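You operate a simulated robot arm through the tools that you are given. There is no shell and no other tool. Be economical: measure what you need, move in short steps, check, and stop when the job is done.

The job below is to be done with a simulated two-armed robot. You get a single attempt, and the scene is never put back.

TASK
Fill the black-handled cup with wax, then shut the melter down to cool.
Fine: dry, clean hands at the switches; to the cup's line, tap closed; switch off; cup by its handle on to the flat steel plate; lid up only once the display shows under 50 C; hands off the hot tub and spout; a teaspoon spilt at most, nothing dropped, broken or left on.

The check looks at the end state, three seconds after you hand in, the way a careful person would. Anything else that was tipped, shoved, dropped, spilled or broken makes it a failure. A push-on lid holds only when it is set on centred and level and pressed home; a screw cap is set on level and turned clockwise until tight.

THE ROBOT
Two 6-joint arms with two-finger parallel grippers on one trunk, on a base that drives. Base frame: it is fixed to the floor where the robot stands at the start and does not move with it; the origin is under the middle of the robot, x ahead of it, y to its left, z up. Units: m, rad, N and s.
The left shoulder is at the start at [0.06, 0.187, 1.297], the right one opposite. With the tool pointing down near the work surface each hand reaches from about 0.1 to 0.6 m from the robot's upright axis, wherever it stands, measured 20 degrees to its own side. Places, roughly: melter lid [0.8, -0.4, 1.3]; melter switch [0.6, -0.3, 1]; melter tap lever [0.6, -0.2, 1.1]; something [0.5, -0.9, 0.9]. Payload 1.57 kg a hand.
The tool frame of a hand sits at the grasp point between the pads (the TCP): z along the fingers, y along the line on which they close. The tips reach 0.03 m beyond it. Largest opening 0.11 m; finger width 0.024, thickness 0.012; the body of the gripper, 0.048 by 0.112 m, starts 0.078 m behind the TCP.
Orientation is told as [roll, pitch, yaw] about the base's x, y, z axes, in that order, counted from this pose: with the fingers straight down and closing along the base's y, the tool's x points along the base's -x, its y along +y and its z along -z.

THE INTERFACE
- The arms move only by the tool step_arm. It takes "left_increments", "right_increments" or both (then of equal length, played together; a hand with none holds still); each is a list that holds one entry, the list of rows, each a list of 6 numbers: the shift along the tool's x, y, z in m, then the turn, a rotation vector about the tool's x, y, z in rad. In form: [[[tx, ty, tz, wx, wy, wz], ...]]. A call has 1 to 20 rows; each row is the pose to reach, as a shift and turn from the pose commanded when the call began, along the tool's axes at that moment. "left_fingers" and "right_fingers" are, for a hand that has rows, the opening in per cent of the stroke, from 0 (shut) to 100 (fully open), set as the call begins (left out, the last holds). A row lasts 0.2 s, in which the tool goes at most 0.05 m and 0.15 rad; a call with a longer step from one row to the next is refused whole, and so is a gripper value outside its range. Where a pose cannot be reached the arm comes as near as it can. A force on the tool above 90 N (or 10 N above the force at the start of the call, whichever is more), or a blocked arm, ends the call early, and 0.2 s more pass. The fingers move at their own pace (about 0.153 m/s each) and stop on an object; they squeeze with about 39 N. The grip force told is the motor's: it shows also when the fingers shut on nothing. Time passes only in rows, and 0.2 s behind the last, so rows that repeat a pose let the fingers close. It gives the time, the measured TCP pose, the force on the tool (base axes), the opening and the grip force at its end, in the units of the frame above (readings bear some noise), with the torque about the TCP (base axes, N m) and any sound that the robot's microphone picked up.
- Cameras (640 x 400 px; columns grow to the right, rows downward): "scene" is now at [0.0109, -0.0395, 1.848]; the picture's right is [-0.47, -0.88, 0.00], its down [-0.61, 0.32, -0.73] and it looks along [0.64, -0.34, -0.69] (base axes); focal length 248 px, centre (320, 200). "left" rides on the left gripper at [0.07, -0.016, -0.141] in its tool frame; the picture's right is [0.23, 0.97, 0.00], its down [-0.86, 0.20, -0.48] and it looks along [-0.47, 0.11, 0.88] (tool axes); focal length 222 px, centre (320, 200). "right" rides on the right gripper at [0.07, 0.016, -0.141] in its tool frame; the picture's right is [-0.23, 0.97, 0.00], its down [-0.86, -0.20, -0.48] and it looks along [-0.47, -0.11, 0.88] (tool axes); focal length 222 px, centre (320, 200). There is no depth. A picture from a camera that has moved, and an enlarged one, comes with that camera's place and axes in the base frame and with its lens.
- camera(camera): a new picture of that camera. The clock stands still meanwhile.
- lift_body(by): slides the trunk up (or, below 0, down) by that many m; the arms and the scene camera ride with it, the base frame stays. It gives what a move gives, with no picture.
- steer(legs): drives the robot by 1 to 6 legs, each [ahead, left, turn to the left] in m, m and rad, along the robot's own axes; the way and the turn of a leg run together, so that a leg with both is an arc; at most 1.5 m and 3.142 rad a leg. The arms and the cameras ride along, it lands a little off, and it stops where it bumps. It gives what a move gives.
- turn_head(pan, tilt): turns the head with the scene camera to pan (to the left, within 1.501 rad either way) and tilt (down, from -0.506 to 1.204), counted from straight ahead of the robot. It gives what a move gives.
- inspect(camera, box): a new picture of the part [left, top, right, bottom] of that camera's present view, enlarged. The clock stands still meanwhile.
- finish_job(): hands the job in; it is judged then, once.

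Go step by step. Nothing tells you exact positions but the pictures and the camera data: compare them with the known pose of the tool, close in by small moves and look again before you grip or let go. The budget is 120 turns and 92 pictures, counting those below and the enlarged ones. Unless the task says otherwise, let go and move clear before handing in, and close with one line.

The tools are called after "Request:" as a command line: name --argument value ..., lists and objects as JSON in quotes. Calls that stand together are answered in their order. step_arm: Moves the arms, as the interface text tells. Its arguments: {"type":"object","properties":{"left_increments":{"type":"array"},"left_fingers":{"type":"number"},"right_increments":{"type":"array"},"right_fingers":{"type":"number"}},"required":[]} The other tools are called the same way: lift_body (by) slides the trunk up or down; steer (legs) drives the base; turn_head (pan, tilt) turns the head that bears the scene camera; camera (camera) takes a picture; inspect (camera, box) takes an enlarged picture of a part of a camera's view; finish_job () hands the job in.

At the start:

```text
t: 0.0
left_tcp_pos: [0.2812, -0.0057, 1.5489]
left_tool_rot: [-0.001, -0.001, 0.001]
left_force: [-0.5, -0.2, -0.3]
left_moment: [0.03, -0.01, -0.01]
left_finger_gap: 0.1101
left_grasp_force: 0.0
right_tcp_pos: [0.304, -0.3749, 1.5505]
right_tool_rot: [0.001, 0.001, -0.002]
right_force: [0.3, -0.5, 0.4]
right_moment: [-0.01, 0.02, 0.02]
right_finger_gap: 0.1098
right_grasp_force: 0.2
trunk travel left (down, up): [-0.925, 0.065]
robot x, y, heading: [0.0048, 0.0007, 0.002]
head pan, tilt: [-0.489, 0.757]
```

scene: 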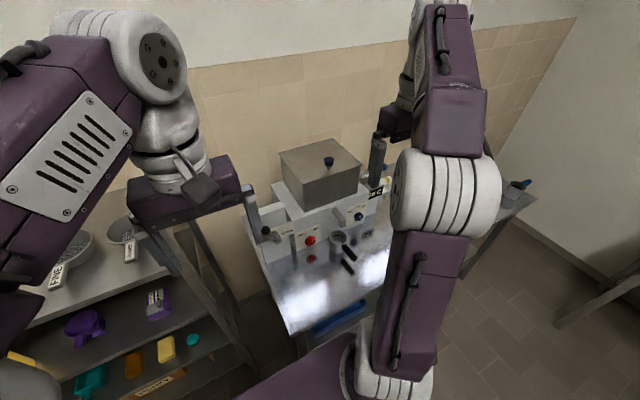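
right: 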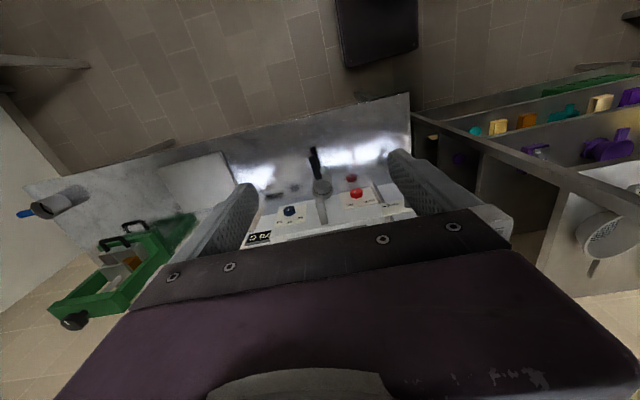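
left: 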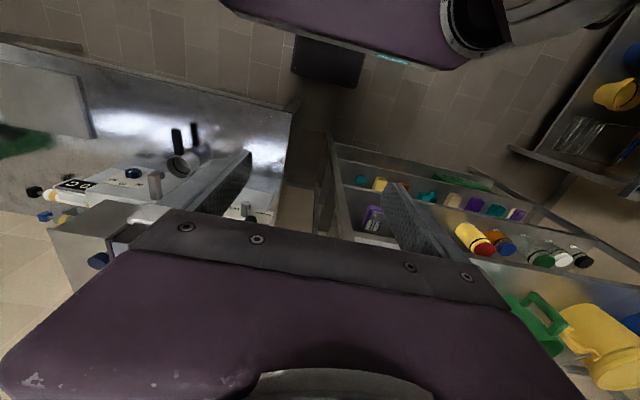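

I see a melter on a steel bench, with a tap, red and blue knobs and a small cup with a black handle in front. I'll look closer first.

Request:
inspect --camera "scene" --box '[230, 120, 410, 300]'

Request:
inspect --camera "right" --box '[220, 120, 440, 260]'

Request:
inspect --camera "left" --box '[0, 80, 300, 280]'

```text
2.22 times, centred on (320, 210) of scene
camera zoom: at [0.0109, -0.0395, 1.848], right [-0.47, -0.88, 0.0], down [-0.61, 0.32, -0.73], along [0.64, -0.34, -0.69], focal length 551 px, centre (320, 178)
```

zoom: 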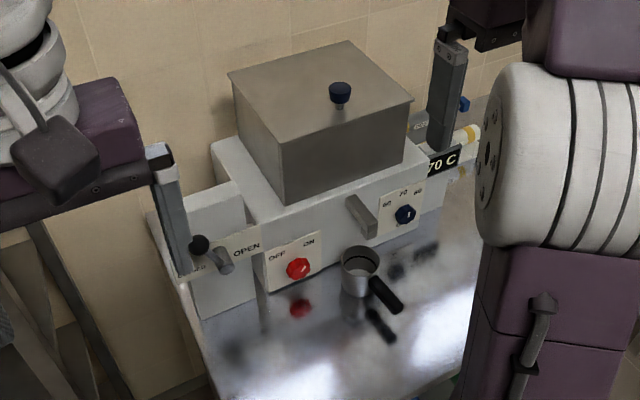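

```text
2.86 times, centred on (330, 190) of right
camera zoom: at [0.2342, -0.3589, 1.6893], right [0.23, 0.97, 0.0], down [0.86, -0.2, 0.48], along [0.47, -0.11, -0.88], focal length 635 px, centre (291, 229)
```

zoom: 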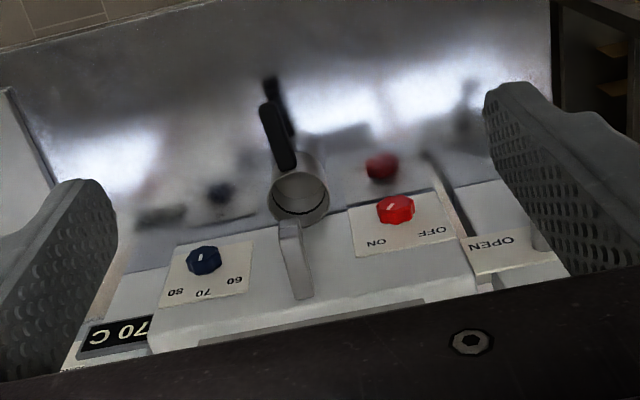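

```text
2.00 times, centred on (150, 180) of left
camera zoom: at [0.2115, -0.0212, 1.6913], right [-0.23, 0.97, 0.0], down [0.86, 0.2, 0.48], along [0.47, 0.11, -0.88], focal length 444 px, centre (660, 240)
```

zoom: 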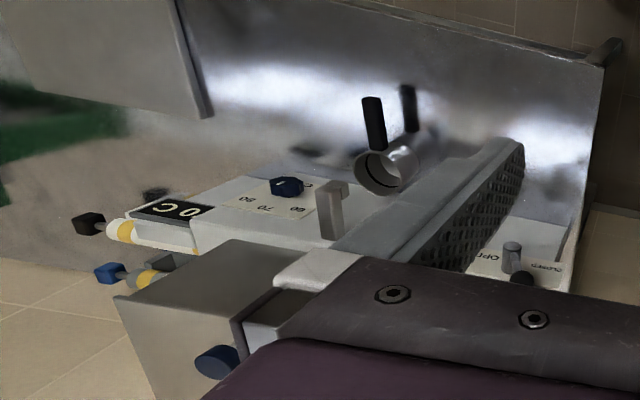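

The cup seems to stand near or under the spout at about (0.58,-0.43). I'll drive sideways so the melter is centred, and look with a straight head.

Request:
steer --legs '[[0, -0.32, 0]]'

Request:
turn_head --pan 0.0 --tilt 0.8

Request:
camera --camera "scene"

```text
t: 2.2
left_tcp_pos: [0.2809, -0.3294, 1.5487]
left_tool_rot: [-0.002, 0.0, 0.004]
left_force: [0.2, -0.7, 0.1]
left_moment: [-0.05, -0.01, -0.03]
left_finger_gap: 0.1101
left_grasp_force: 0.1
right_tcp_pos: [0.3061, -0.6988, 1.55]
right_tool_rot: [0.0, 0.0, 0.004]
right_force: [0.0, 0.8, 0.2]
right_moment: [-0.05, -0.01, -0.01]
right_finger_gap: 0.1101
right_grasp_force: 0.0
trunk travel left (down, up): [-0.925, 0.065]
robot x, y, heading: [0.0025, -0.3268, 0.01]
head pan, tilt: [-0.489, 0.757]
```

```text
t: 3.1
left_tcp_pos: [0.2823, -0.3342, 1.549]
left_tool_rot: [-0.001, 0.001, 0.003]
left_force: [0.0, -0.8, -0.7]
left_moment: [0.03, 0.01, 0.03]
left_finger_gap: 0.11
left_grasp_force: 0.1
right_tcp_pos: [0.3064, -0.7036, 1.5483]
right_tool_rot: [0.002, -0.001, 0.003]
right_force: [-0.2, 0.8, 0.0]
right_moment: [0.02, 0.01, 0.01]
right_finger_gap: 0.1098
right_grasp_force: 0.0
trunk travel left (down, up): [-0.925, 0.065]
robot x, y, heading: [0.0053, -0.3258, 0.006]
head pan, tilt: [0.0, 0.799]
```

```text
85 pictures are left
camera scene: at [0.0191, -0.3304, 1.8447], right [0.0, -1.0, 0.0], down [-0.72, 0.0, -0.7], along [0.7, 0.0, -0.72], focal length 248 px, centre (320, 200)
```

scene: 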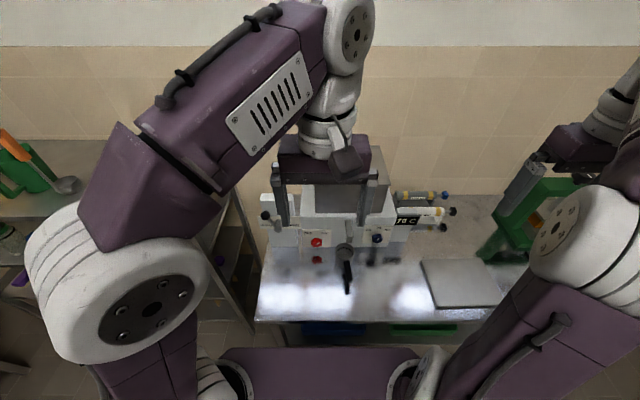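

The left gripper blocks the melter, so I'll move it to the left and look again.

Request:
step_arm --left_increments '[[[0.02, 0.05, 0, 0, 0, 0], [0.04, 0.1, 0, 0, 0, 0], [0.06, 0.15, 0, 0, 0, 0], [0.06, 0.2, 0, 0, 0, 0], [0.06, 0.25, 0, 0, 0, 0]]]'

Request:
camera --camera "scene"

Request:
inspect --camera "scene" --box '[250, 140, 460, 300]'

Request:
camera --camera "right"

Request:
camera --camera "left"

```text
refused: row 1 steps farther than a row can; nothing moved
```

```text
84 pictures are left
camera scene: at [0.0191, -0.3304, 1.8447], right [0.0, -1.0, 0.0], down [-0.72, 0.0, -0.7], along [0.7, 0.0, -0.72], focal length 248 px, centre (320, 200)
```

scene: 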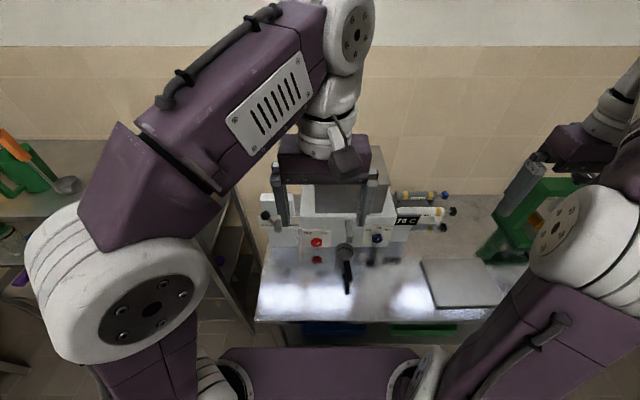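

```text
2.50 times, centred on (355, 220) of scene
camera zoom: at [0.0191, -0.3304, 1.8447], right [0.0, -1.0, 0.0], down [-0.72, 0.0, -0.7], along [0.7, 0.0, -0.72], focal length 620 px, centre (232, 150)
```

zoom: 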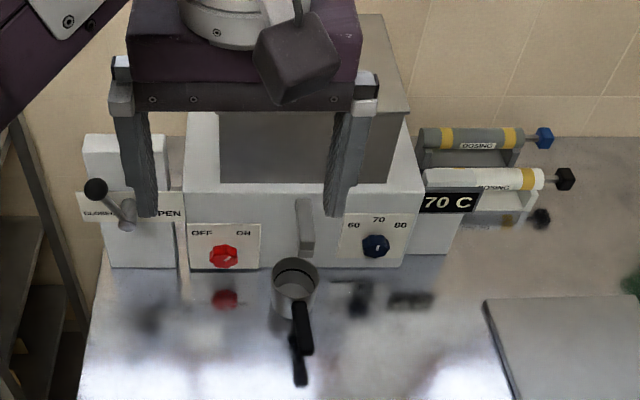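

```text
82 pictures are left
camera right: at [0.2358, -0.6876, 1.689], right [0.22, 0.97, 0.0], down [0.86, -0.2, 0.48], along [0.47, -0.11, -0.88], focal length 222 px, centre (320, 200)
```

right: 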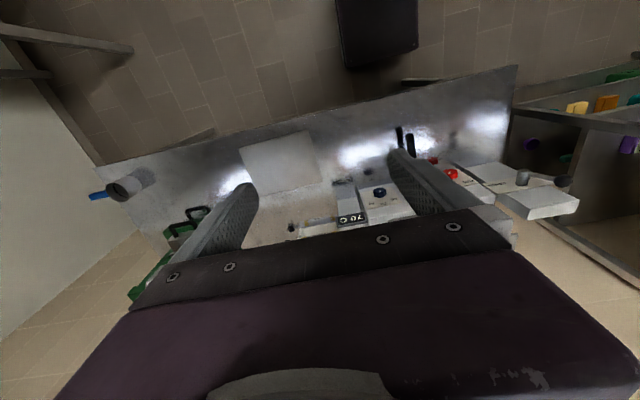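

```text
81 pictures are left
camera left: at [0.212, -0.35, 1.6913], right [-0.23, 0.97, 0.0], down [0.85, 0.2, 0.48], along [0.47, 0.11, -0.88], focal length 222 px, centre (320, 200)
```

left: 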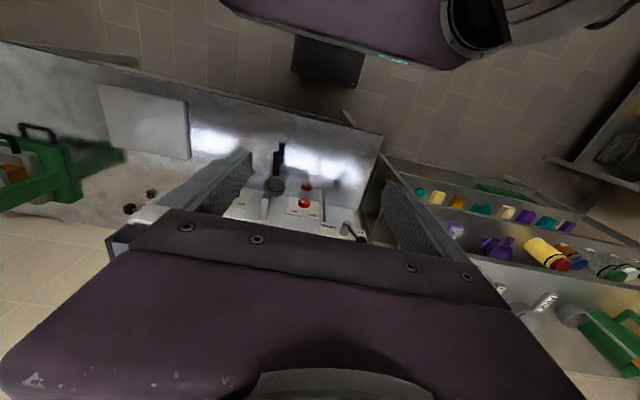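

The tap lever (ball) points to CLOSED, the red switch to ON or so, the display reads 70 C, and the flat plate is at about (0.47,-0.89). I'll clear the left arm and check the clearance of the base to the bench.

Request:
step_arm --left_increments '[[[0, 0.045, 0, 0, 0, 0], [0, 0.09, 0, 0, 0, 0], [0, 0.135, 0, 0, 0, 0], [0, 0.18, 0, 0, 0, 0], [0, 0.225, 0, 0, 0, 0], [0, 0.27, 0, 0, 0, 0]]]'

Request:
turn_head --pan 0.0 --tilt 1.2

Request:
camera --camera "scene"

```text
t: 4.5
left_tcp_pos: [0.2808, -0.0625, 1.5491]
left_tool_rot: [-0.003, -0.001, 0.003]
left_force: [0.4, -0.7, 0.1]
left_moment: [0.0, 0.01, 0.02]
left_finger_gap: 0.1099
left_grasp_force: 0.0
right_tcp_pos: [0.3055, -0.7011, 1.5483]
right_tool_rot: [0.0, 0.0, 0.002]
right_force: [-0.2, -0.1, -0.8]
right_moment: [-0.01, 0.0, 0.03]
right_finger_gap: 0.1097
right_grasp_force: 0.0
trunk travel left (down, up): [-0.925, 0.065]
robot x, y, heading: [0.0016, -0.3225, 0.007]
head pan, tilt: [0.0, 0.799]
```

```text
t: 5.4
left_tcp_pos: [0.2801, -0.0649, 1.5488]
left_tool_rot: [0.001, 0.0, 0.004]
left_force: [-0.4, 0.7, -0.1]
left_moment: [0.02, 0.0, -0.02]
left_finger_gap: 0.1101
left_grasp_force: 0.0
right_tcp_pos: [0.3052, -0.7018, 1.5493]
right_tool_rot: [0.001, 0.001, 0.005]
right_force: [0.7, 0.2, 0.2]
right_moment: [0.0, -0.01, 0.02]
right_finger_gap: 0.1101
right_grasp_force: 0.0
trunk travel left (down, up): [-0.925, 0.065]
robot x, y, heading: [0.0033, -0.3331, 0.001]
head pan, tilt: [0.0, 1.201]
```

```text
80 pictures are left
camera scene: at [-0.0056, -0.3292, 1.817], right [0.0, -1.0, 0.0], down [-0.93, 0.0, -0.36], along [0.36, 0.0, -0.93], focal length 248 px, centre (320, 200)
```

scene: 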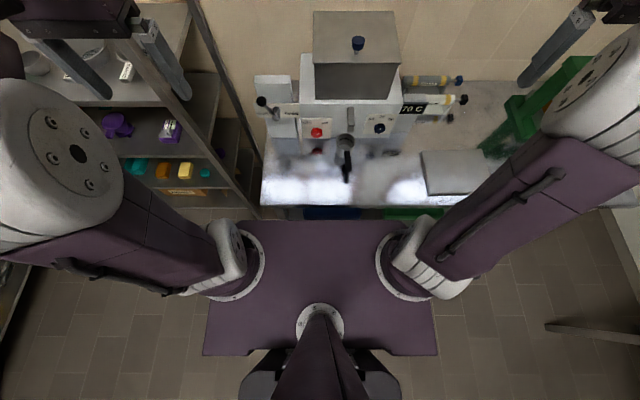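

The base has room up to the bench. I'll edge forward 0.07 m, then bring the left hand towards the lever.

Request:
steer --legs '[[0.08, 0, 0]]'

Request:
turn_head --pan 0.0 --tilt 0.95

Request:
inspect --camera "scene" --box '[240, 80, 480, 230]'

Request:
camera --camera "left"

```text
t: 6.4
left_tcp_pos: [0.3456, -0.063, 1.551]
left_tool_rot: [-0.001, -0.01, 0.004]
left_force: [-1.0, 0.5, 0.2]
left_moment: [0.02, -0.12, 0.0]
left_finger_gap: 0.1098
left_grasp_force: 0.0
right_tcp_pos: [0.3717, -0.7037, 1.5524]
right_tool_rot: [0.001, -0.011, 0.004]
right_force: [-0.6, 1.2, -0.1]
right_moment: [0.01, -0.13, 0.01]
right_finger_gap: 0.1098
right_grasp_force: 0.0
trunk travel left (down, up): [-0.925, 0.065]
robot x, y, heading: [0.083, -0.3297, 0.004]
head pan, tilt: [0.0, 1.201]
```

```text
t: 7.2
left_tcp_pos: [0.3566, -0.0642, 1.5493]
left_tool_rot: [-0.001, -0.002, 0.003]
left_force: [0.7, 0.4, 0.9]
left_moment: [0.01, 0.03, -0.01]
left_finger_gap: 0.1103
left_grasp_force: 0.1
right_tcp_pos: [0.3833, -0.7025, 1.5498]
right_tool_rot: [-0.001, -0.003, 0.003]
right_force: [-0.4, -0.1, 0.1]
right_moment: [-0.01, -0.01, -0.01]
right_finger_gap: 0.1098
right_grasp_force: 0.1
trunk travel left (down, up): [-0.925, 0.065]
robot x, y, heading: [0.083, -0.3294, 0.007]
head pan, tilt: [0.0, 0.949]
```

```text
2.67 times, centred on (360, 155) of scene
camera zoom: at [0.087, -0.3286, 1.8331], right [0.0, -1.0, 0.0], down [-0.81, 0.0, -0.58], along [0.58, 0.0, -0.81], focal length 661 px, centre (213, 320)
```

zoom: 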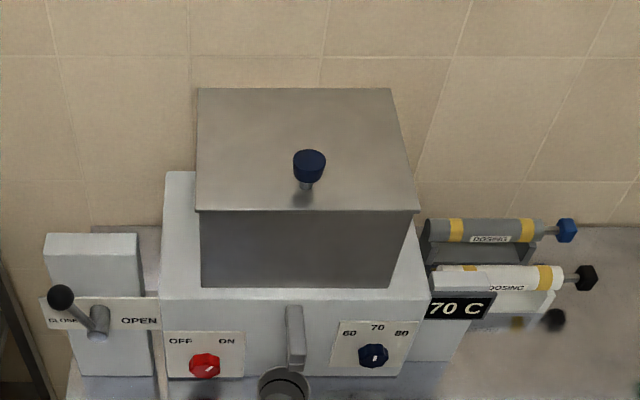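

```text
78 pictures are left
camera left: at [0.2867, -0.0794, 1.6916], right [-0.23, 0.97, 0.0], down [0.85, 0.2, 0.48], along [0.47, 0.11, -0.88], focal length 222 px, centre (320, 200)
```

left: 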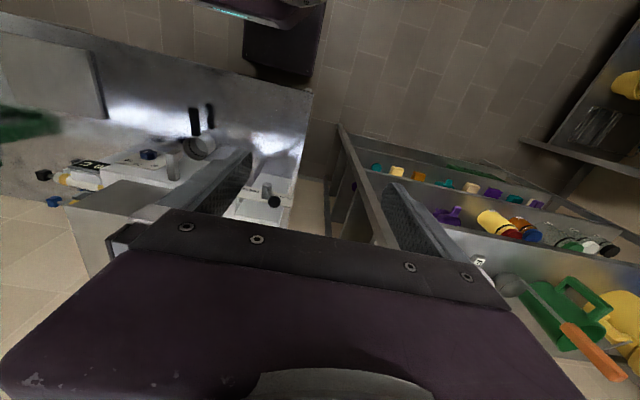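

Triangulated, the lever ball is at about (0.597,-0.136,1.171), with its pivot at (0.60,-0.177,1.116). I'll bring the left hand above the ball.

Request:
step_arm --left_increments '[[[-0.03, -0.009, 0.031, 0, 0, 0], [-0.06, -0.018, 0.062, 0, 0, 0], [-0.09, -0.027, 0.093, 0, 0, 0], [-0.12, -0.036, 0.124, 0, 0, 0], [-0.15, -0.045, 0.155, 0, 0, 0], [-0.18, -0.054, 0.186, 0, 0, 0], [-0.21, -0.063, 0.217, 0, 0, 0], [-0.24, -0.072, 0.249, 0, 0, 0]]]' --left_fingers 65

Request:
camera --camera "scene"

Request:
camera --camera "left"

```text
t: 9.0
left_tcp_pos: [0.6027, -0.1332, 1.3]
left_tool_rot: [0.0, 0.0, 0.002]
left_force: [0.3, -0.1, -0.5]
left_moment: [0.01, -0.01, 0.01]
left_finger_gap: 0.0716
left_grasp_force: 0.1
right_tcp_pos: [0.3868, -0.7015, 1.5479]
right_tool_rot: [0.0, 0.001, 0.005]
right_force: [0.1, 0.0, 0.1]
right_moment: [-0.02, -0.02, 0.0]
right_finger_gap: 0.1099
right_grasp_force: 0.1
trunk travel left (down, up): [-0.925, 0.065]
robot x, y, heading: [0.0779, -0.3299, 0.001]
head pan, tilt: [0.0, 0.949]
```

```text
77 pictures are left
camera scene: at [0.0926, -0.3288, 1.8331], right [0.0, -1.0, 0.0], down [-0.81, 0.0, -0.58], along [0.58, 0.0, -0.81], focal length 248 px, centre (320, 200)
```

scene: 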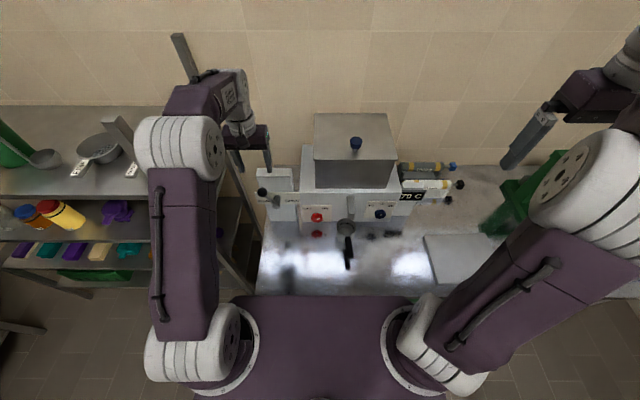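

```text
76 pictures are left
camera left: at [0.5324, -0.1491, 1.4416], right [-0.23, 0.97, 0.0], down [0.85, 0.2, 0.48], along [0.47, 0.11, -0.88], focal length 222 px, centre (320, 200)
```

left: 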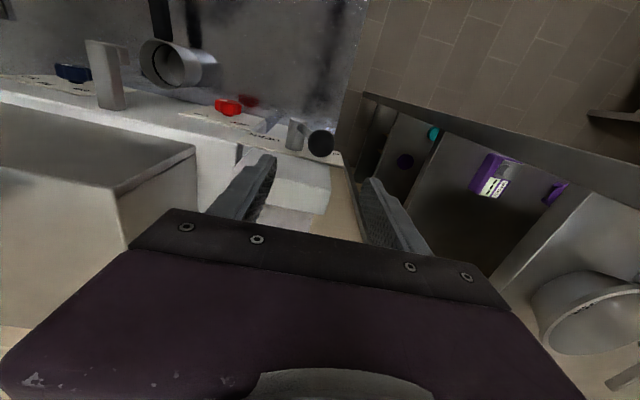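

The left hand is right above the ball. I'll check the cup/spout alignment by a zoom.

Request:
inspect --camera "left" --box '[40, 0, 360, 200]'

Request:
inspect --camera "scene" --box '[290, 170, 410, 280]'

```text
2.00 times, centred on (200, 100) of left
camera zoom: at [0.5324, -0.1491, 1.4416], right [-0.23, 0.97, 0.0], down [0.85, 0.2, 0.48], along [0.47, 0.11, -0.88], focal length 444 px, centre (560, 400)
```

zoom: 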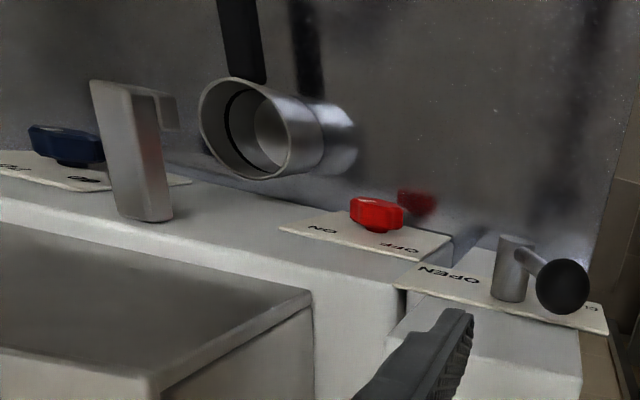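

```text
3.64 times, centred on (350, 225) of scene
camera zoom: at [0.0926, -0.3288, 1.8331], right [0.0, -1.0, 0.0], down [-0.81, 0.0, -0.58], along [0.58, 0.0, -0.81], focal length 902 px, centre (211, 109)
```

zoom: 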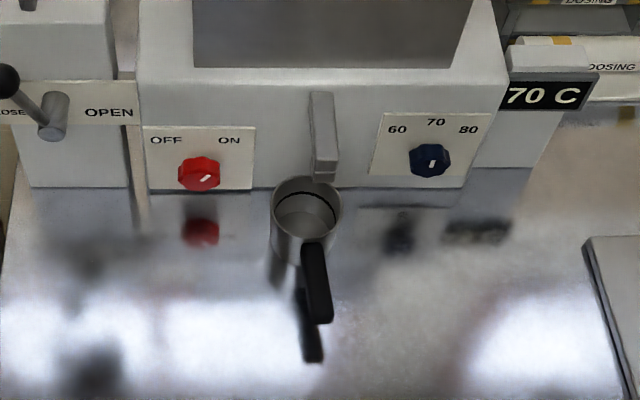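

The cup (rim about (0.583,-0.436,0.963), with a black line inside) appears beneath the nozzle at about (0.567,-0.443). I'll bring the right hand down beside it for a better view, and put the left fingers astride the lever ball.

Request:
step_arm --left_increments '[[[0, 0, 0.015, 0, 0, 0], [0, 0, 0.03, 0, 0, 0], [0, 0, 0.045, 0, 0, 0], [0, 0, 0.06, 0, 0, 0], [0, 0, 0.075, 0, 0, 0], [0, 0, 0.09, 0, 0, 0], [0, 0, 0.105, 0, 0, 0], [0, 0, 0.12, 0, 0, 0], [0, 0, 0.132, 0, 0, 0]]]' --right_increments '[[[-0.003, 0.011, 0.045, 0, 0, 0], [-0.007, 0.022, 0.09, 0, 0, 0], [-0.01, 0.033, 0.135, 0, 0, 0], [-0.014, 0.044, 0.18, 0, 0, 0], [-0.018, 0.055, 0.225, 0, 0, 0], [-0.022, 0.066, 0.27, 0, 0, 0], [-0.026, 0.077, 0.315, 0, 0, 0], [-0.03, 0.088, 0.36, 0, 0, 0], [-0.033, 0.1, 0.4, 0, 0, 0]]]' --left_fingers 52

Request:
inspect --camera "right" --box '[320, 80, 640, 280]'

Request:
camera --camera "left"

```text
t: 11.0
left_tcp_pos: [0.5985, -0.1362, 1.1665]
left_tool_rot: [-0.001, 0.001, 0.003]
left_force: [1.3, 0.0, 0.9]
left_moment: [0.0, 0.04, 0.03]
left_finger_gap: 0.0569
left_grasp_force: 0.0
right_tcp_pos: [0.4184, -0.6005, 1.1497]
right_tool_rot: [0.001, 0.001, 0.004]
right_force: [0.9, -0.1, 0.0]
right_moment: [0.0, 0.02, -0.02]
right_finger_gap: 0.11
right_grasp_force: 0.1
trunk travel left (down, up): [-0.925, 0.065]
robot x, y, heading: [0.0737, -0.3277, 0.005]
head pan, tilt: [0.0, 0.949]
```

```text
2.00 times, centred on (480, 180) of right
camera zoom: at [0.3484, -0.5838, 1.2894], right [0.22, 0.97, 0.0], down [0.86, -0.2, 0.48], along [0.47, -0.11, -0.88], focal length 444 px, centre (0, 240)
```

zoom: 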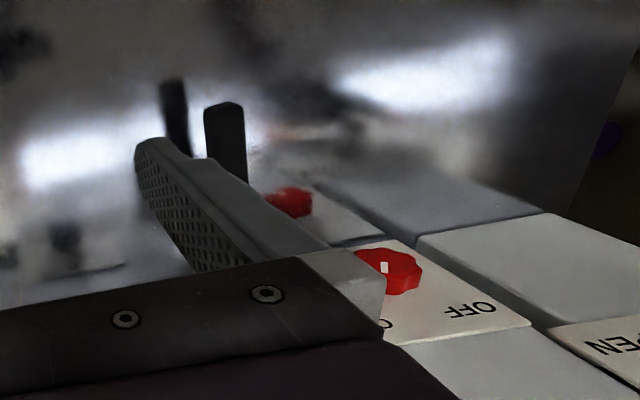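

```text
72 pictures are left
camera left: at [0.5305, -0.1514, 1.3091], right [-0.23, 0.97, 0.0], down [0.85, 0.2, 0.48], along [0.47, 0.11, -0.88], focal length 222 px, centre (320, 200)
```

left: 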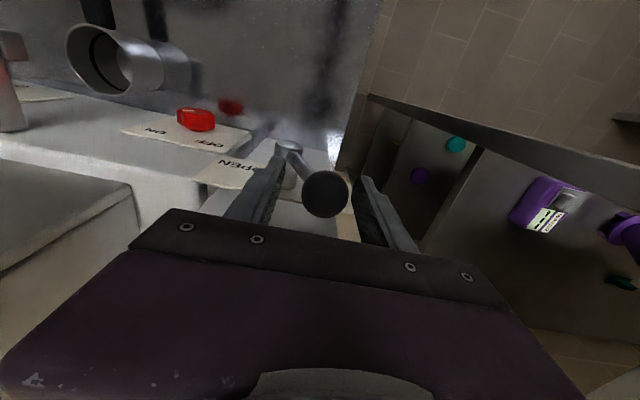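

The fingers straddle the ball. One more look at nozzle versus cup from this low left view.

Request:
inspect --camera "left" --box '[0, 0, 240, 150]'

Request:
inspect --camera "scene" --box '[310, 190, 380, 260]'

```text
2.67 times, centred on (120, 75) of left
camera zoom: at [0.5305, -0.1514, 1.3091], right [-0.23, 0.97, 0.0], down [0.85, 0.2, 0.48], along [0.47, 0.11, -0.88], focal length 592 px, centre (853, 533)
```

zoom: 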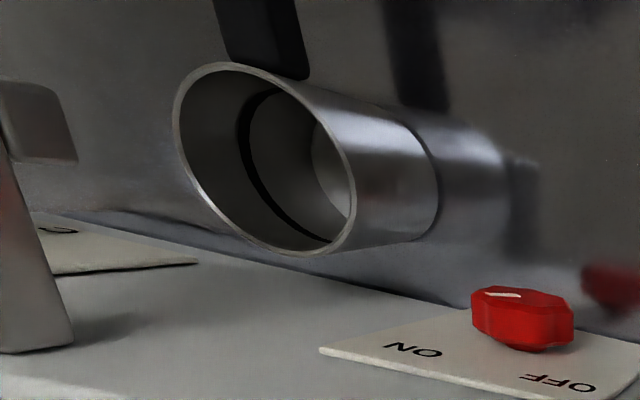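

```text
5.71 times, centred on (345, 225) of scene
camera zoom: at [0.0926, -0.3287, 1.8332], right [0.0, -1.0, 0.0], down [-0.81, 0.0, -0.58], along [0.58, 0.0, -0.81], focal length 1417 px, centre (177, 57)
```

zoom: 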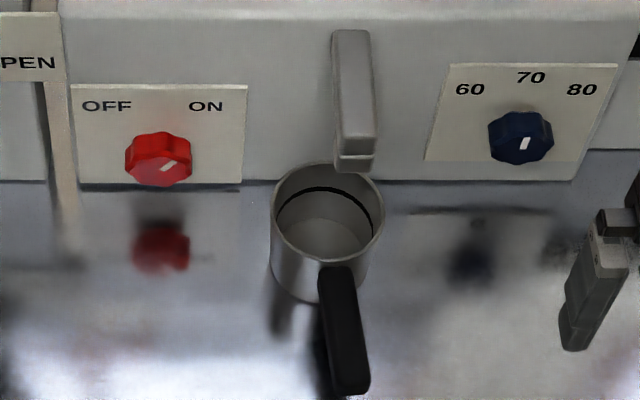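

The alignment is good (within about a cm of centre, rim radius 0.039). I'll narrow the fingers and nudge the lever toward upright.

Request:
step_arm --left_increments '[[[0, 0, 0, 0, 0, 0], [0, -0.01, -0.005, 0, 0, 0], [0, -0.02, -0.011, 0, 0, 0], [0, -0.03, -0.014, 0, 0, 0], [0, -0.041, -0.016, 0, 0, 0]]]' --left_fingers 36

Request:
inspect --camera "scene" --box '[240, 150, 400, 260]'

```text
t: 12.2
left_tcp_pos: [0.5992, -0.1755, 1.1854]
left_tool_rot: [0.0, -0.001, 0.004]
left_force: [0.9, 0.8, -0.4]
left_moment: [0.01, -0.03, -0.01]
left_finger_gap: 0.0409
left_grasp_force: 0.6
right_tcp_pos: [0.4164, -0.5999, 1.1509]
right_tool_rot: [0.0, -0.001, 0.005]
right_force: [0.2, -0.3, 0.1]
right_moment: [-0.01, 0.01, 0.02]
right_finger_gap: 0.11
right_grasp_force: 0.2
trunk travel left (down, up): [-0.925, 0.065]
robot x, y, heading: [0.0778, -0.3305, 0.002]
head pan, tilt: [0.0, 0.949]
```

```text
3.64 times, centred on (320, 205) of scene
camera zoom: at [0.0903, -0.3286, 1.8331], right [0.0, -1.0, 0.0], down [-0.81, 0.0, -0.58], along [0.58, 0.0, -0.81], focal length 902 px, centre (320, 182)
```

zoom: 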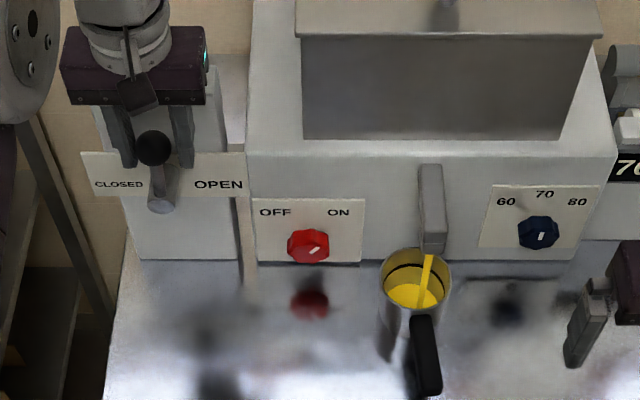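

Wax is flowing into the cup. I'll hold for short spells and watch the level.

Request:
step_arm --left_increments '[[[0, -0.041, -0.016, 0, 0, 0]]]'

Request:
inspect --camera "scene" --box '[310, 190, 380, 260]'

```text
t: 12.6
left_tcp_pos: [0.5991, -0.2129, 1.2014]
left_tool_rot: [0.002, 0.0, 0.006]
left_force: [-0.3, 12.4, -2.0]
left_moment: [0.28, 0.06, -0.01]
left_finger_gap: 0.0499
left_grasp_force: 5.6
right_tcp_pos: [0.4174, -0.5973, 1.1505]
right_tool_rot: [-0.001, -0.001, 0.005]
right_force: [0.4, 0.2, 0.2]
right_moment: [0.02, 0.01, 0.02]
right_finger_gap: 0.1099
right_grasp_force: 0.1
trunk travel left (down, up): [-0.925, 0.065]
robot x, y, heading: [0.0825, -0.3265, 0.003]
head pan, tilt: [0.0, 0.949]
```

```text
5.71 times, centred on (345, 225) of scene
camera zoom: at [0.0911, -0.3258, 1.833], right [0.0, -1.0, 0.0], down [-0.81, 0.0, -0.58], along [0.58, 0.0, -0.81], focal length 1417 px, centre (177, 57)
```

zoom: 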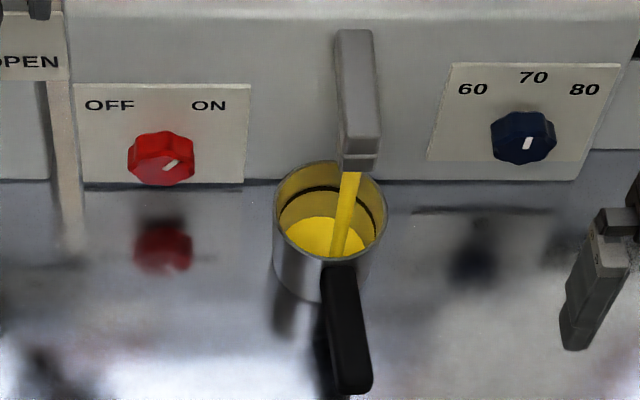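

I repeated the relative shift by mistake, so the lever is wider open; the flow still lands in the cup. I'll check after another brief spell.

Request:
step_arm --left_increments '[[[0, 0, 0.015, 0, 0, 0]]]'

Request:
camera --camera "scene"

Request:
inspect --camera "scene" --box '[310, 190, 380, 260]'

```text
t: 13.0
left_tcp_pos: [0.5976, -0.2128, 1.1868]
left_tool_rot: [-0.001, -0.001, 0.005]
left_force: [-2.9, 13.5, 4.2]
left_moment: [0.38, 0.04, 0.07]
left_finger_gap: 0.0509
left_grasp_force: 6.3
right_tcp_pos: [0.4163, -0.5972, 1.1505]
right_tool_rot: [-0.003, -0.002, 0.003]
right_force: [0.0, -0.6, -0.8]
right_moment: [0.01, 0.04, 0.0]
right_finger_gap: 0.1096
right_grasp_force: 0.0
trunk travel left (down, up): [-0.925, 0.065]
robot x, y, heading: [0.0786, -0.3233, -0.0]
head pan, tilt: [0.0, 0.949]
```

```text
67 pictures are left
camera scene: at [0.0888, -0.3244, 1.8332], right [0.0, -1.0, 0.0], down [-0.81, 0.0, -0.58], along [0.58, 0.0, -0.81], focal length 248 px, centre (320, 200)
```

scene: 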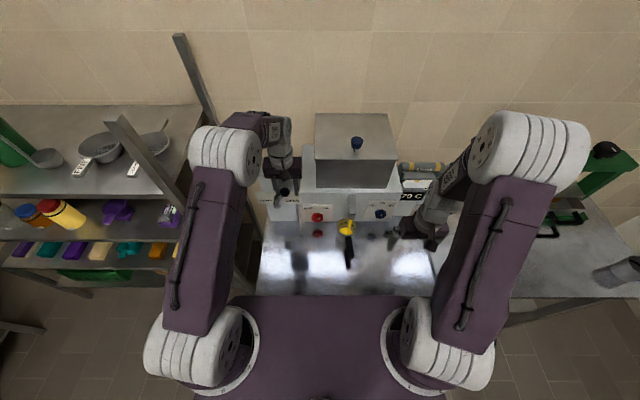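

```text
5.71 times, centred on (345, 225) of scene
camera zoom: at [0.0888, -0.3244, 1.8332], right [0.0, -1.0, 0.0], down [-0.81, 0.0, -0.58], along [0.58, 0.0, -0.81], focal length 1417 px, centre (177, 57)
```

zoom: 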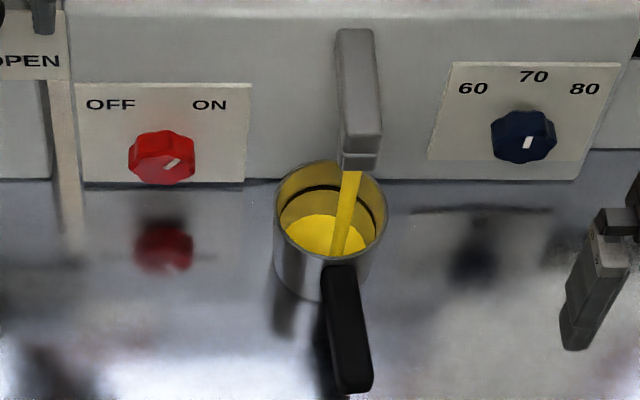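

The level is climbing roughly 10 px/s with about 25 px to go to the line. I'll hold 1 s.

Request:
step_arm --left_increments '[[[0, 0.004, 0, 0, 0, 0], [0, 0.004, 0, 0, 0, 0], [0, 0.004, 0, 0, 0, 0], [0, 0.004, 0, 0, 0, 0]]]'

Request:
inspect --camera "scene" --box '[310, 190, 380, 260]'

Request:
inspect --camera "scene" --box '[250, 150, 330, 230]'

```text
t: 14.0
left_tcp_pos: [0.5988, -0.211, 1.1855]
left_tool_rot: [-0.002, 0.001, 0.003]
left_force: [-2.8, 8.1, -0.3]
left_moment: [0.13, 0.04, 0.04]
left_finger_gap: 0.0464
left_grasp_force: 4.4
right_tcp_pos: [0.4154, -0.5988, 1.1506]
right_tool_rot: [0.0, -0.001, 0.004]
right_force: [-0.5, 0.2, 0.5]
right_moment: [-0.03, 0.0, -0.02]
right_finger_gap: 0.11
right_grasp_force: 0.1
trunk travel left (down, up): [-0.925, 0.065]
robot x, y, heading: [0.0796, -0.3277, 0.007]
head pan, tilt: [0.0, 0.949]
```

```text
5.71 times, centred on (345, 225) of scene
camera zoom: at [0.0893, -0.3259, 1.8331], right [0.0, -1.0, 0.0], down [-0.81, 0.0, -0.58], along [0.58, 0.0, -0.81], focal length 1417 px, centre (177, 57)
```

zoom: 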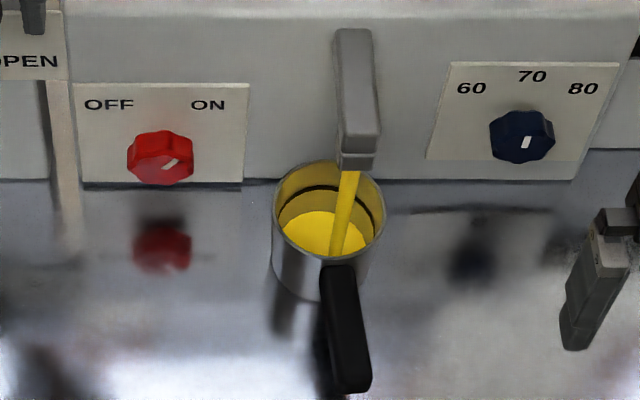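

```text
5.00 times, centred on (290, 190) of scene
camera zoom: at [0.0893, -0.3259, 1.8331], right [0.0, -1.0, 0.0], down [-0.81, 0.0, -0.58], along [0.58, 0.0, -0.81], focal length 1240 px, centre (470, 250)
```

zoom: 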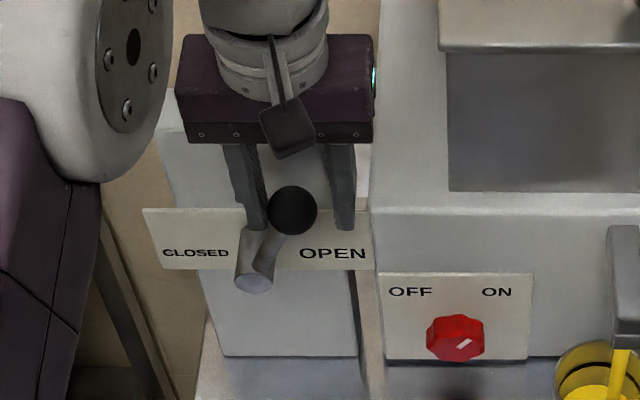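

The flow is steadier and slower than I thought (about 3 px/s). Holding another 3 s.

Request:
step_arm --left_increments '[[[0, 0, 0, 0, 0, 0], [0, 0, 0, 0, 0, 0], [0, 0, 0, 0, 0, 0], [0, 0, 0, 0, 0, 0], [0, 0, 0, 0, 0, 0], [0, 0, 0, 0, 0, 0], [0, 0, 0, 0, 0, 0], [0, 0, 0, 0, 0, 0], [0, 0, 0, 0, 0, 0], [0, 0, 0, 0, 0, 0], [0, 0, 0, 0, 0, 0], [0, 0, 0, 0, 0, 0], [0, 0, 0, 0, 0, 0], [0, 0, 0, 0, 0, 0]]]'

Request:
inspect --camera "scene" --box '[310, 190, 380, 260]'

```text
t: 17.0
left_tcp_pos: [0.597, -0.2101, 1.1855]
left_tool_rot: [-0.001, -0.002, 0.004]
left_force: [-2.3, 6.7, -0.7]
left_moment: [0.14, 0.06, 0.03]
left_finger_gap: 0.0464
left_grasp_force: 3.6
right_tcp_pos: [0.4171, -0.5985, 1.1512]
right_tool_rot: [0.0, 0.002, 0.002]
right_force: [0.5, 0.0, 0.2]
right_moment: [-0.03, 0.0, 0.01]
right_finger_gap: 0.1101
right_grasp_force: 0.1
trunk travel left (down, up): [-0.925, 0.065]
robot x, y, heading: [0.0816, -0.3245, 0.006]
head pan, tilt: [0.0, 0.949]
```

```text
5.71 times, centred on (345, 225) of scene
camera zoom: at [0.0894, -0.3258, 1.8331], right [0.0, -1.0, 0.0], down [-0.81, 0.0, -0.58], along [0.58, 0.0, -0.81], focal length 1417 px, centre (177, 57)
```

zoom: 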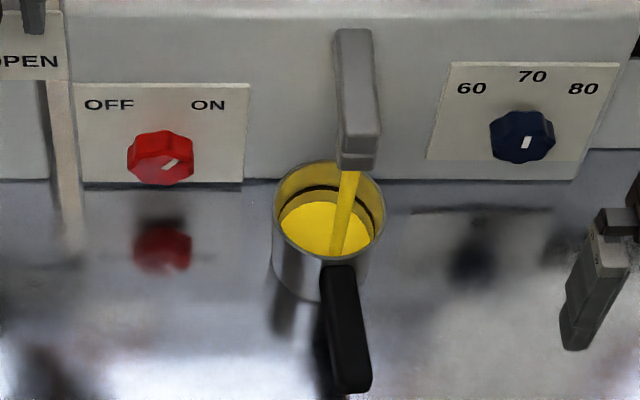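

The level is now about 13 px under the line, rising 3 px/s. Holding 2.4 s more.

Request:
step_arm --left_increments '[[[0, 0, 0, 0, 0, 0], [0, 0, 0, 0, 0, 0], [0, 0, 0, 0, 0, 0], [0, 0, 0, 0, 0, 0], [0, 0, 0, 0, 0, 0], [0, 0, 0, 0, 0, 0], [0, 0, 0, 0, 0, 0], [0, 0, 0, 0, 0, 0], [0, 0, 0, 0, 0, 0], [0, 0, 0, 0, 0, 0], [0, 0, 0, 0, 0, 0]]]'

Request:
inspect --camera "scene" --box '[320, 200, 370, 240]'

```text
t: 19.4
left_tcp_pos: [0.5982, -0.2106, 1.1853]
left_tool_rot: [-0.002, -0.002, 0.003]
left_force: [-0.5, 7.4, 0.3]
left_moment: [0.15, -0.01, 0.07]
left_finger_gap: 0.0466
left_grasp_force: 4.0
right_tcp_pos: [0.4164, -0.5981, 1.1512]
right_tool_rot: [-0.002, -0.001, 0.003]
right_force: [-0.6, -0.2, 0.7]
right_moment: [-0.05, -0.02, -0.02]
right_finger_gap: 0.1101
right_grasp_force: 0.0
trunk travel left (down, up): [-0.925, 0.065]
robot x, y, heading: [0.0778, -0.3293, 0.004]
head pan, tilt: [0.0, 0.949]
```

```text
10.00 times, centred on (345, 220) of scene
camera zoom: at [0.0895, -0.3258, 1.8331], right [0.0, -1.0, 0.0], down [-0.81, 0.0, -0.58], along [0.58, 0.0, -0.81], focal length 2480 px, centre (70, 0)
```

zoom: 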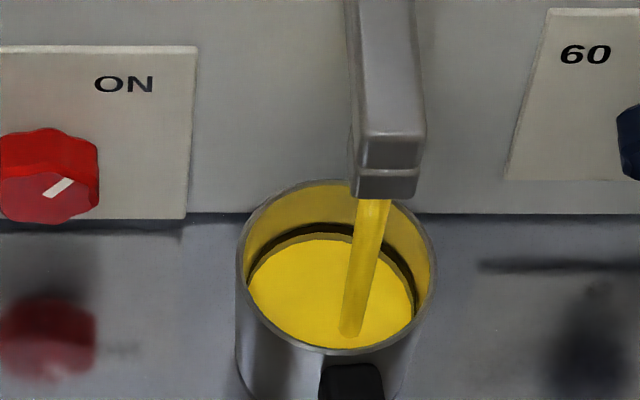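

About 10 px at this scale below mid-line, rising ~5 px/s. I'll hold 1 s and close the tap in the same call.

Request:
step_arm --left_increments '[[[0, 0, 0, 0, 0, 0], [0, 0, 0, 0, 0, 0], [0, 0, 0, 0, 0, 0], [0, 0, 0, 0, 0, 0], [0, 0, 0, 0, 0, 0], [0, 0.035, -0.001, 0, 0, 0], [0, 0.065, 0.008, 0, 0, 0], [0, 0.081, 0.018, 0, 0, 0], [0, 0.083, 0.02, 0, 0, 0]]]'

Request:
inspect --camera "scene" --box '[320, 200, 370, 240]'

Request:
inspect --camera "scene" --box '[240, 140, 340, 230]'

```text
t: 21.4
left_tcp_pos: [0.5983, -0.1333, 1.1665]
left_tool_rot: [0.002, -0.002, 0.004]
left_force: [0.3, -5.4, 5.0]
left_moment: [-0.26, -0.02, -0.04]
left_finger_gap: 0.0436
left_grasp_force: 2.3
right_tcp_pos: [0.4166, -0.6031, 1.1495]
right_tool_rot: [0.002, 0.0, 0.003]
right_force: [0.4, -0.3, 0.3]
right_moment: [0.01, 0.0, 0.04]
right_finger_gap: 0.1103
right_grasp_force: 0.0
trunk travel left (down, up): [-0.925, 0.065]
robot x, y, heading: [0.0763, -0.3274, 0.0]
head pan, tilt: [0.0, 0.949]
```

```text
10.00 times, centred on (345, 220) of scene
camera zoom: at [0.0894, -0.3333, 1.8331], right [0.0, -1.0, 0.0], down [-0.81, 0.0, -0.58], along [0.58, 0.0, -0.81], focal length 2480 px, centre (70, 0)
```

zoom: 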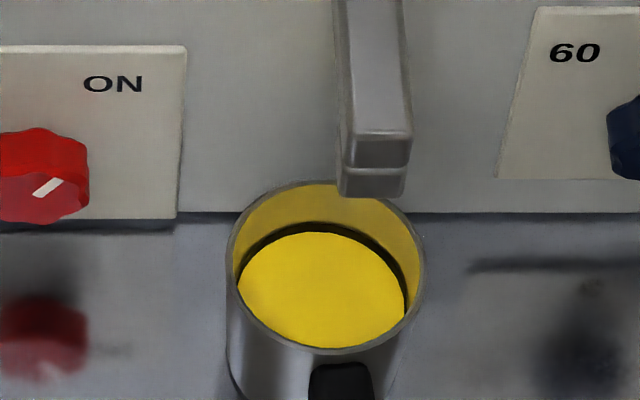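

```text
4.44 times, centred on (290, 185) of scene
camera zoom: at [0.0894, -0.3333, 1.8331], right [0.0, -1.0, 0.0], down [-0.81, 0.0, -0.58], along [0.58, 0.0, -0.81], focal length 1102 px, centre (453, 267)
```

zoom: 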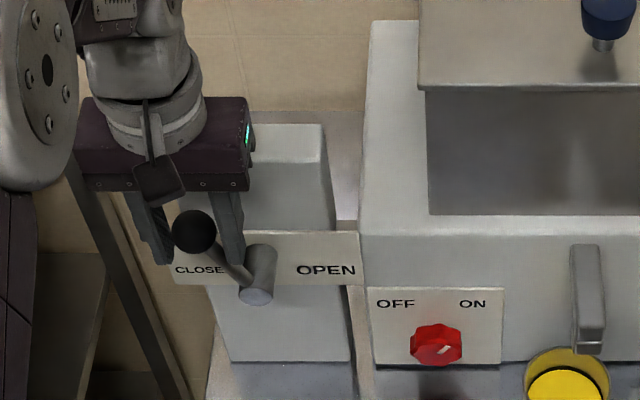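

The tap is shut and the flow has stopped with wax at the line's lower edge. A brief 0.7 s top-up will bring it to mid-line.

Request:
step_arm --left_increments '[[[0, -0.042, -0.016, 0, 0, 0], [0, -0.081, -0.02, 0, 0, 0], [0, -0.081, -0.02, 0, 0, 0], [0, -0.045, -0.018, 0, 0, 0], [0, -0.01, -0.004, 0, 0, 0], [0, 0.002, 0, 0, 0, 0], [0, 0.002, 0, 0, 0, 0]]]'

Request:
inspect --camera "scene" --box '[320, 200, 370, 240]'

Request:
inspect --camera "scene" --box '[240, 140, 340, 230]'

```text
t: 23.0
left_tcp_pos: [0.5992, -0.1307, 1.1645]
left_tool_rot: [0.001, -0.002, 0.002]
left_force: [1.4, -10.1, 7.3]
left_moment: [-0.45, 0.01, 0.0]
left_finger_gap: 0.0474
left_grasp_force: 4.3
right_tcp_pos: [0.4155, -0.6039, 1.1494]
right_tool_rot: [0.001, 0.0, 0.004]
right_force: [-0.3, 0.0, -0.1]
right_moment: [0.02, -0.03, 0.0]
right_finger_gap: 0.1098
right_grasp_force: 0.0
trunk travel left (down, up): [-0.925, 0.065]
robot x, y, heading: [0.0782, -0.3306, -0.003]
head pan, tilt: [0.0, 0.949]
```

```text
10.00 times, centred on (345, 220) of scene
camera zoom: at [0.0898, -0.3335, 1.8332], right [0.0, -1.0, 0.0], down [-0.81, 0.0, -0.58], along [0.58, 0.0, -0.81], focal length 2480 px, centre (70, 0)
```

zoom: 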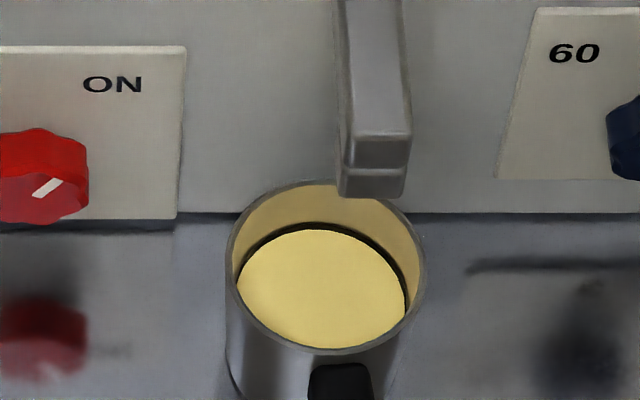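

```text
4.44 times, centred on (290, 185) of scene
camera zoom: at [0.0898, -0.3335, 1.8332], right [0.0, -1.0, 0.0], down [-0.81, 0.0, -0.58], along [0.58, 0.0, -0.81], focal length 1102 px, centre (453, 267)
```

zoom: 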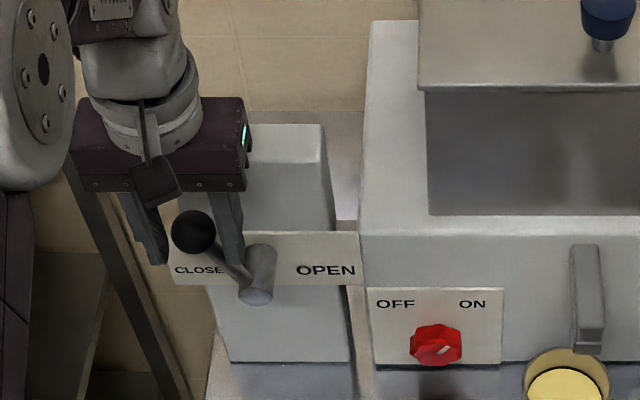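

The level sits mid-line and the lever is against the CLOSED stop. Next is the red switch (about (0.625,-0.318,0.963), pointing to ON): I'll lift the left hand off the lever and pitch it forward 45°.

Request:
step_arm --left_increments '[[[0, -0.003, 0, 0, 0, 0], [0, -0.003, -0.045, 0, 0, 0], [0, -0.003, -0.09, 0, 0, 0], [0, -0.003, -0.13, 0, 0, 0], [0.03, -0.035, -0.13, 0, -0.14, 0], [0.06, -0.07, -0.13, 0, -0.28, 0], [0.09, -0.105, -0.13, 0, -0.42, 0], [0.12, -0.14, -0.13, 0, -0.56, 0], [0.15, -0.17, -0.13, 0, -0.7, 0], [0.15, -0.187, -0.09, 0, -0.785, 0], [0.15, -0.187, -0.05, 0, -0.785, 0], [0.15, -0.187, -0.01, 0, -0.785, 0]]]' --left_fingers 60

Request:
camera --camera "left"

Request:
camera --camera "scene"

```text
t: 25.6
left_tcp_pos: [0.4581, -0.3312, 1.198]
left_tool_rot: [0.011, -0.782, -0.004]
left_force: [-0.4, 0.0, -0.5]
left_moment: [0.02, -0.02, 0.04]
left_finger_gap: 0.066
left_grasp_force: 0.1
left hand out of reach, approached as far as the arm can: row 12
right_tcp_pos: [0.4158, -0.602, 1.1501]
right_tool_rot: [-0.001, -0.002, 0.002]
right_force: [-0.2, 0.4, -0.4]
right_moment: [0.01, -0.02, 0.0]
right_finger_gap: 0.1098
right_grasp_force: 0.1
trunk travel left (down, up): [-0.925, 0.065]
robot x, y, heading: [0.0838, -0.3271, -0.001]
head pan, tilt: [0.0, 0.949]
```

```text
57 pictures are left
camera left: at [0.3094, -0.3483, 1.2492], right [-0.17, 0.97, -0.15], down [0.27, 0.19, 0.94], along [0.95, 0.12, -0.29], focal length 222 px, centre (320, 200)
```

left: 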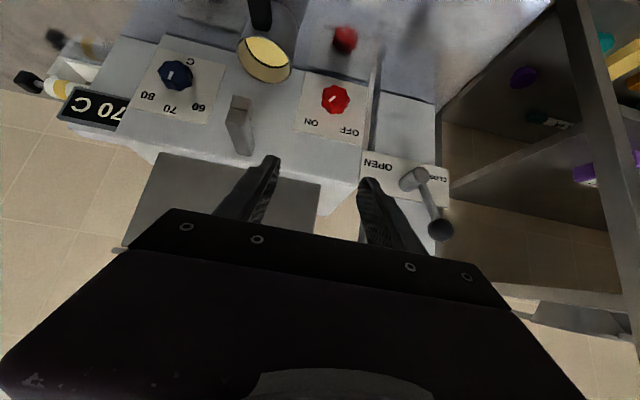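

```text
56 pictures are left
camera scene: at [0.0892, -0.3294, 1.8332], right [0.0, -1.0, 0.0], down [-0.81, 0.0, -0.58], along [0.58, 0.0, -0.81], focal length 248 px, centre (320, 200)
```

scene: 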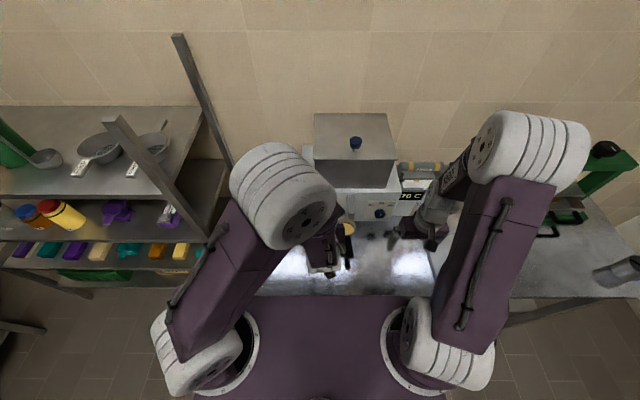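

The pose is limited when too close to the shoulder; going forward should free it. I'll move to a pre-grasp 0.1 m short of the knob.

Request:
step_arm --left_increments '[[[0.014, 0.004, 0.043, 0, 0, 0], [0.028, 0.008, 0.086, 0, 0, 0], [0.043, 0.012, 0.13, 0, 0, 0], [0.057, 0.015, 0.173, 0, 0, 0]]]' --left_fingers 66

Request:
camera --camera "left"

```text
t: 26.6
left_tcp_pos: [0.5745, -0.3434, 1.0408]
left_tool_rot: [0.033, -0.774, -0.013]
left_force: [0.5, 0.2, -0.9]
left_moment: [0.0, 0.01, -0.01]
left_finger_gap: 0.0726
left_grasp_force: 0.1
left hand out of reach, approached as far as the arm can: row 1, 2, 3, 4
right_tcp_pos: [0.4167, -0.6001, 1.1512]
right_tool_rot: [0.001, 0.002, 0.004]
right_force: [0.4, -0.4, 0.2]
right_moment: [0.01, 0.05, -0.01]
right_finger_gap: 0.1098
right_grasp_force: 0.0
trunk travel left (down, up): [-0.925, 0.065]
robot x, y, heading: [0.0809, -0.3241, 0.003]
head pan, tilt: [0.0, 0.949]
```

```text
55 pictures are left
camera left: at [0.4269, -0.3611, 1.0938], right [-0.17, 0.98, -0.14], down [0.27, 0.18, 0.94], along [0.95, 0.13, -0.3], focal length 222 px, centre (320, 200)
```

left: 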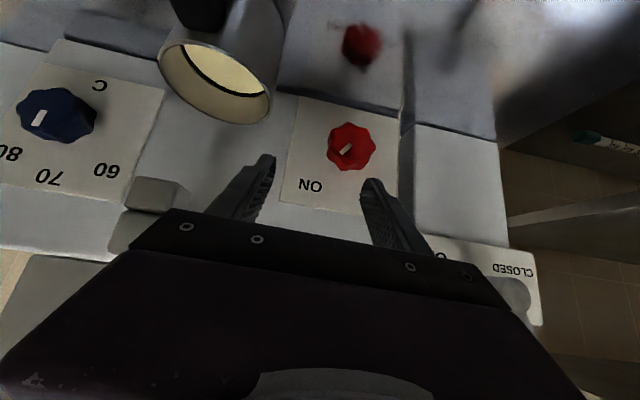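

The left hand struggles this close to the robot's midline. I'll back it off and shift the base 0.16 m to the right so the switch is on the left arm's side.

Request:
step_arm --left_increments '[[[0, 0.005, -0.045, 0, 0, 0], [0, 0.01, -0.09, 0, 0, 0], [0, 0.015, -0.135, 0, 0, 0], [-0.02, 0.02, -0.17, 0, 0, 0]]]'

Request:
steer --legs '[[0, -0.16, 0]]'

```text
t: 27.6
left_tcp_pos: [0.4703, -0.333, 1.1904]
left_tool_rot: [0.008, -0.783, 0.0]
left_force: [-0.6, 0.2, 0.0]
left_moment: [-0.03, 0.01, -0.03]
left_finger_gap: 0.0727
left_grasp_force: 0.1
left hand out of reach, approached as far as the arm can: row 1, 2, 3, 4
right_tcp_pos: [0.4156, -0.6002, 1.1514]
right_tool_rot: [-0.001, -0.001, 0.003]
right_force: [0.4, 0.0, 0.3]
right_moment: [-0.02, 0.02, -0.01]
right_finger_gap: 0.1103
right_grasp_force: 0.0
trunk travel left (down, up): [-0.925, 0.065]
robot x, y, heading: [0.0808, -0.3304, 0.004]
head pan, tilt: [0.0, 0.949]
```

```text
t: 29.0
left_tcp_pos: [0.4738, -0.4921, 1.19]
left_tool_rot: [0.003, -0.783, 0.005]
left_force: [-1.1, 0.6, 0.1]
left_moment: [-0.05, -0.01, 0.03]
left_finger_gap: 0.0728
left_grasp_force: 0.1
right_tcp_pos: [0.4186, -0.7568, 1.1511]
right_tool_rot: [-0.003, 0.001, 0.004]
right_force: [-0.4, 1.0, 0.3]
right_moment: [0.02, -0.02, 0.0]
right_finger_gap: 0.11
right_grasp_force: 0.1
trunk travel left (down, up): [-0.925, 0.065]
robot x, y, heading: [0.0812, -0.4868, 0.004]
head pan, tilt: [0.0, 0.949]
```

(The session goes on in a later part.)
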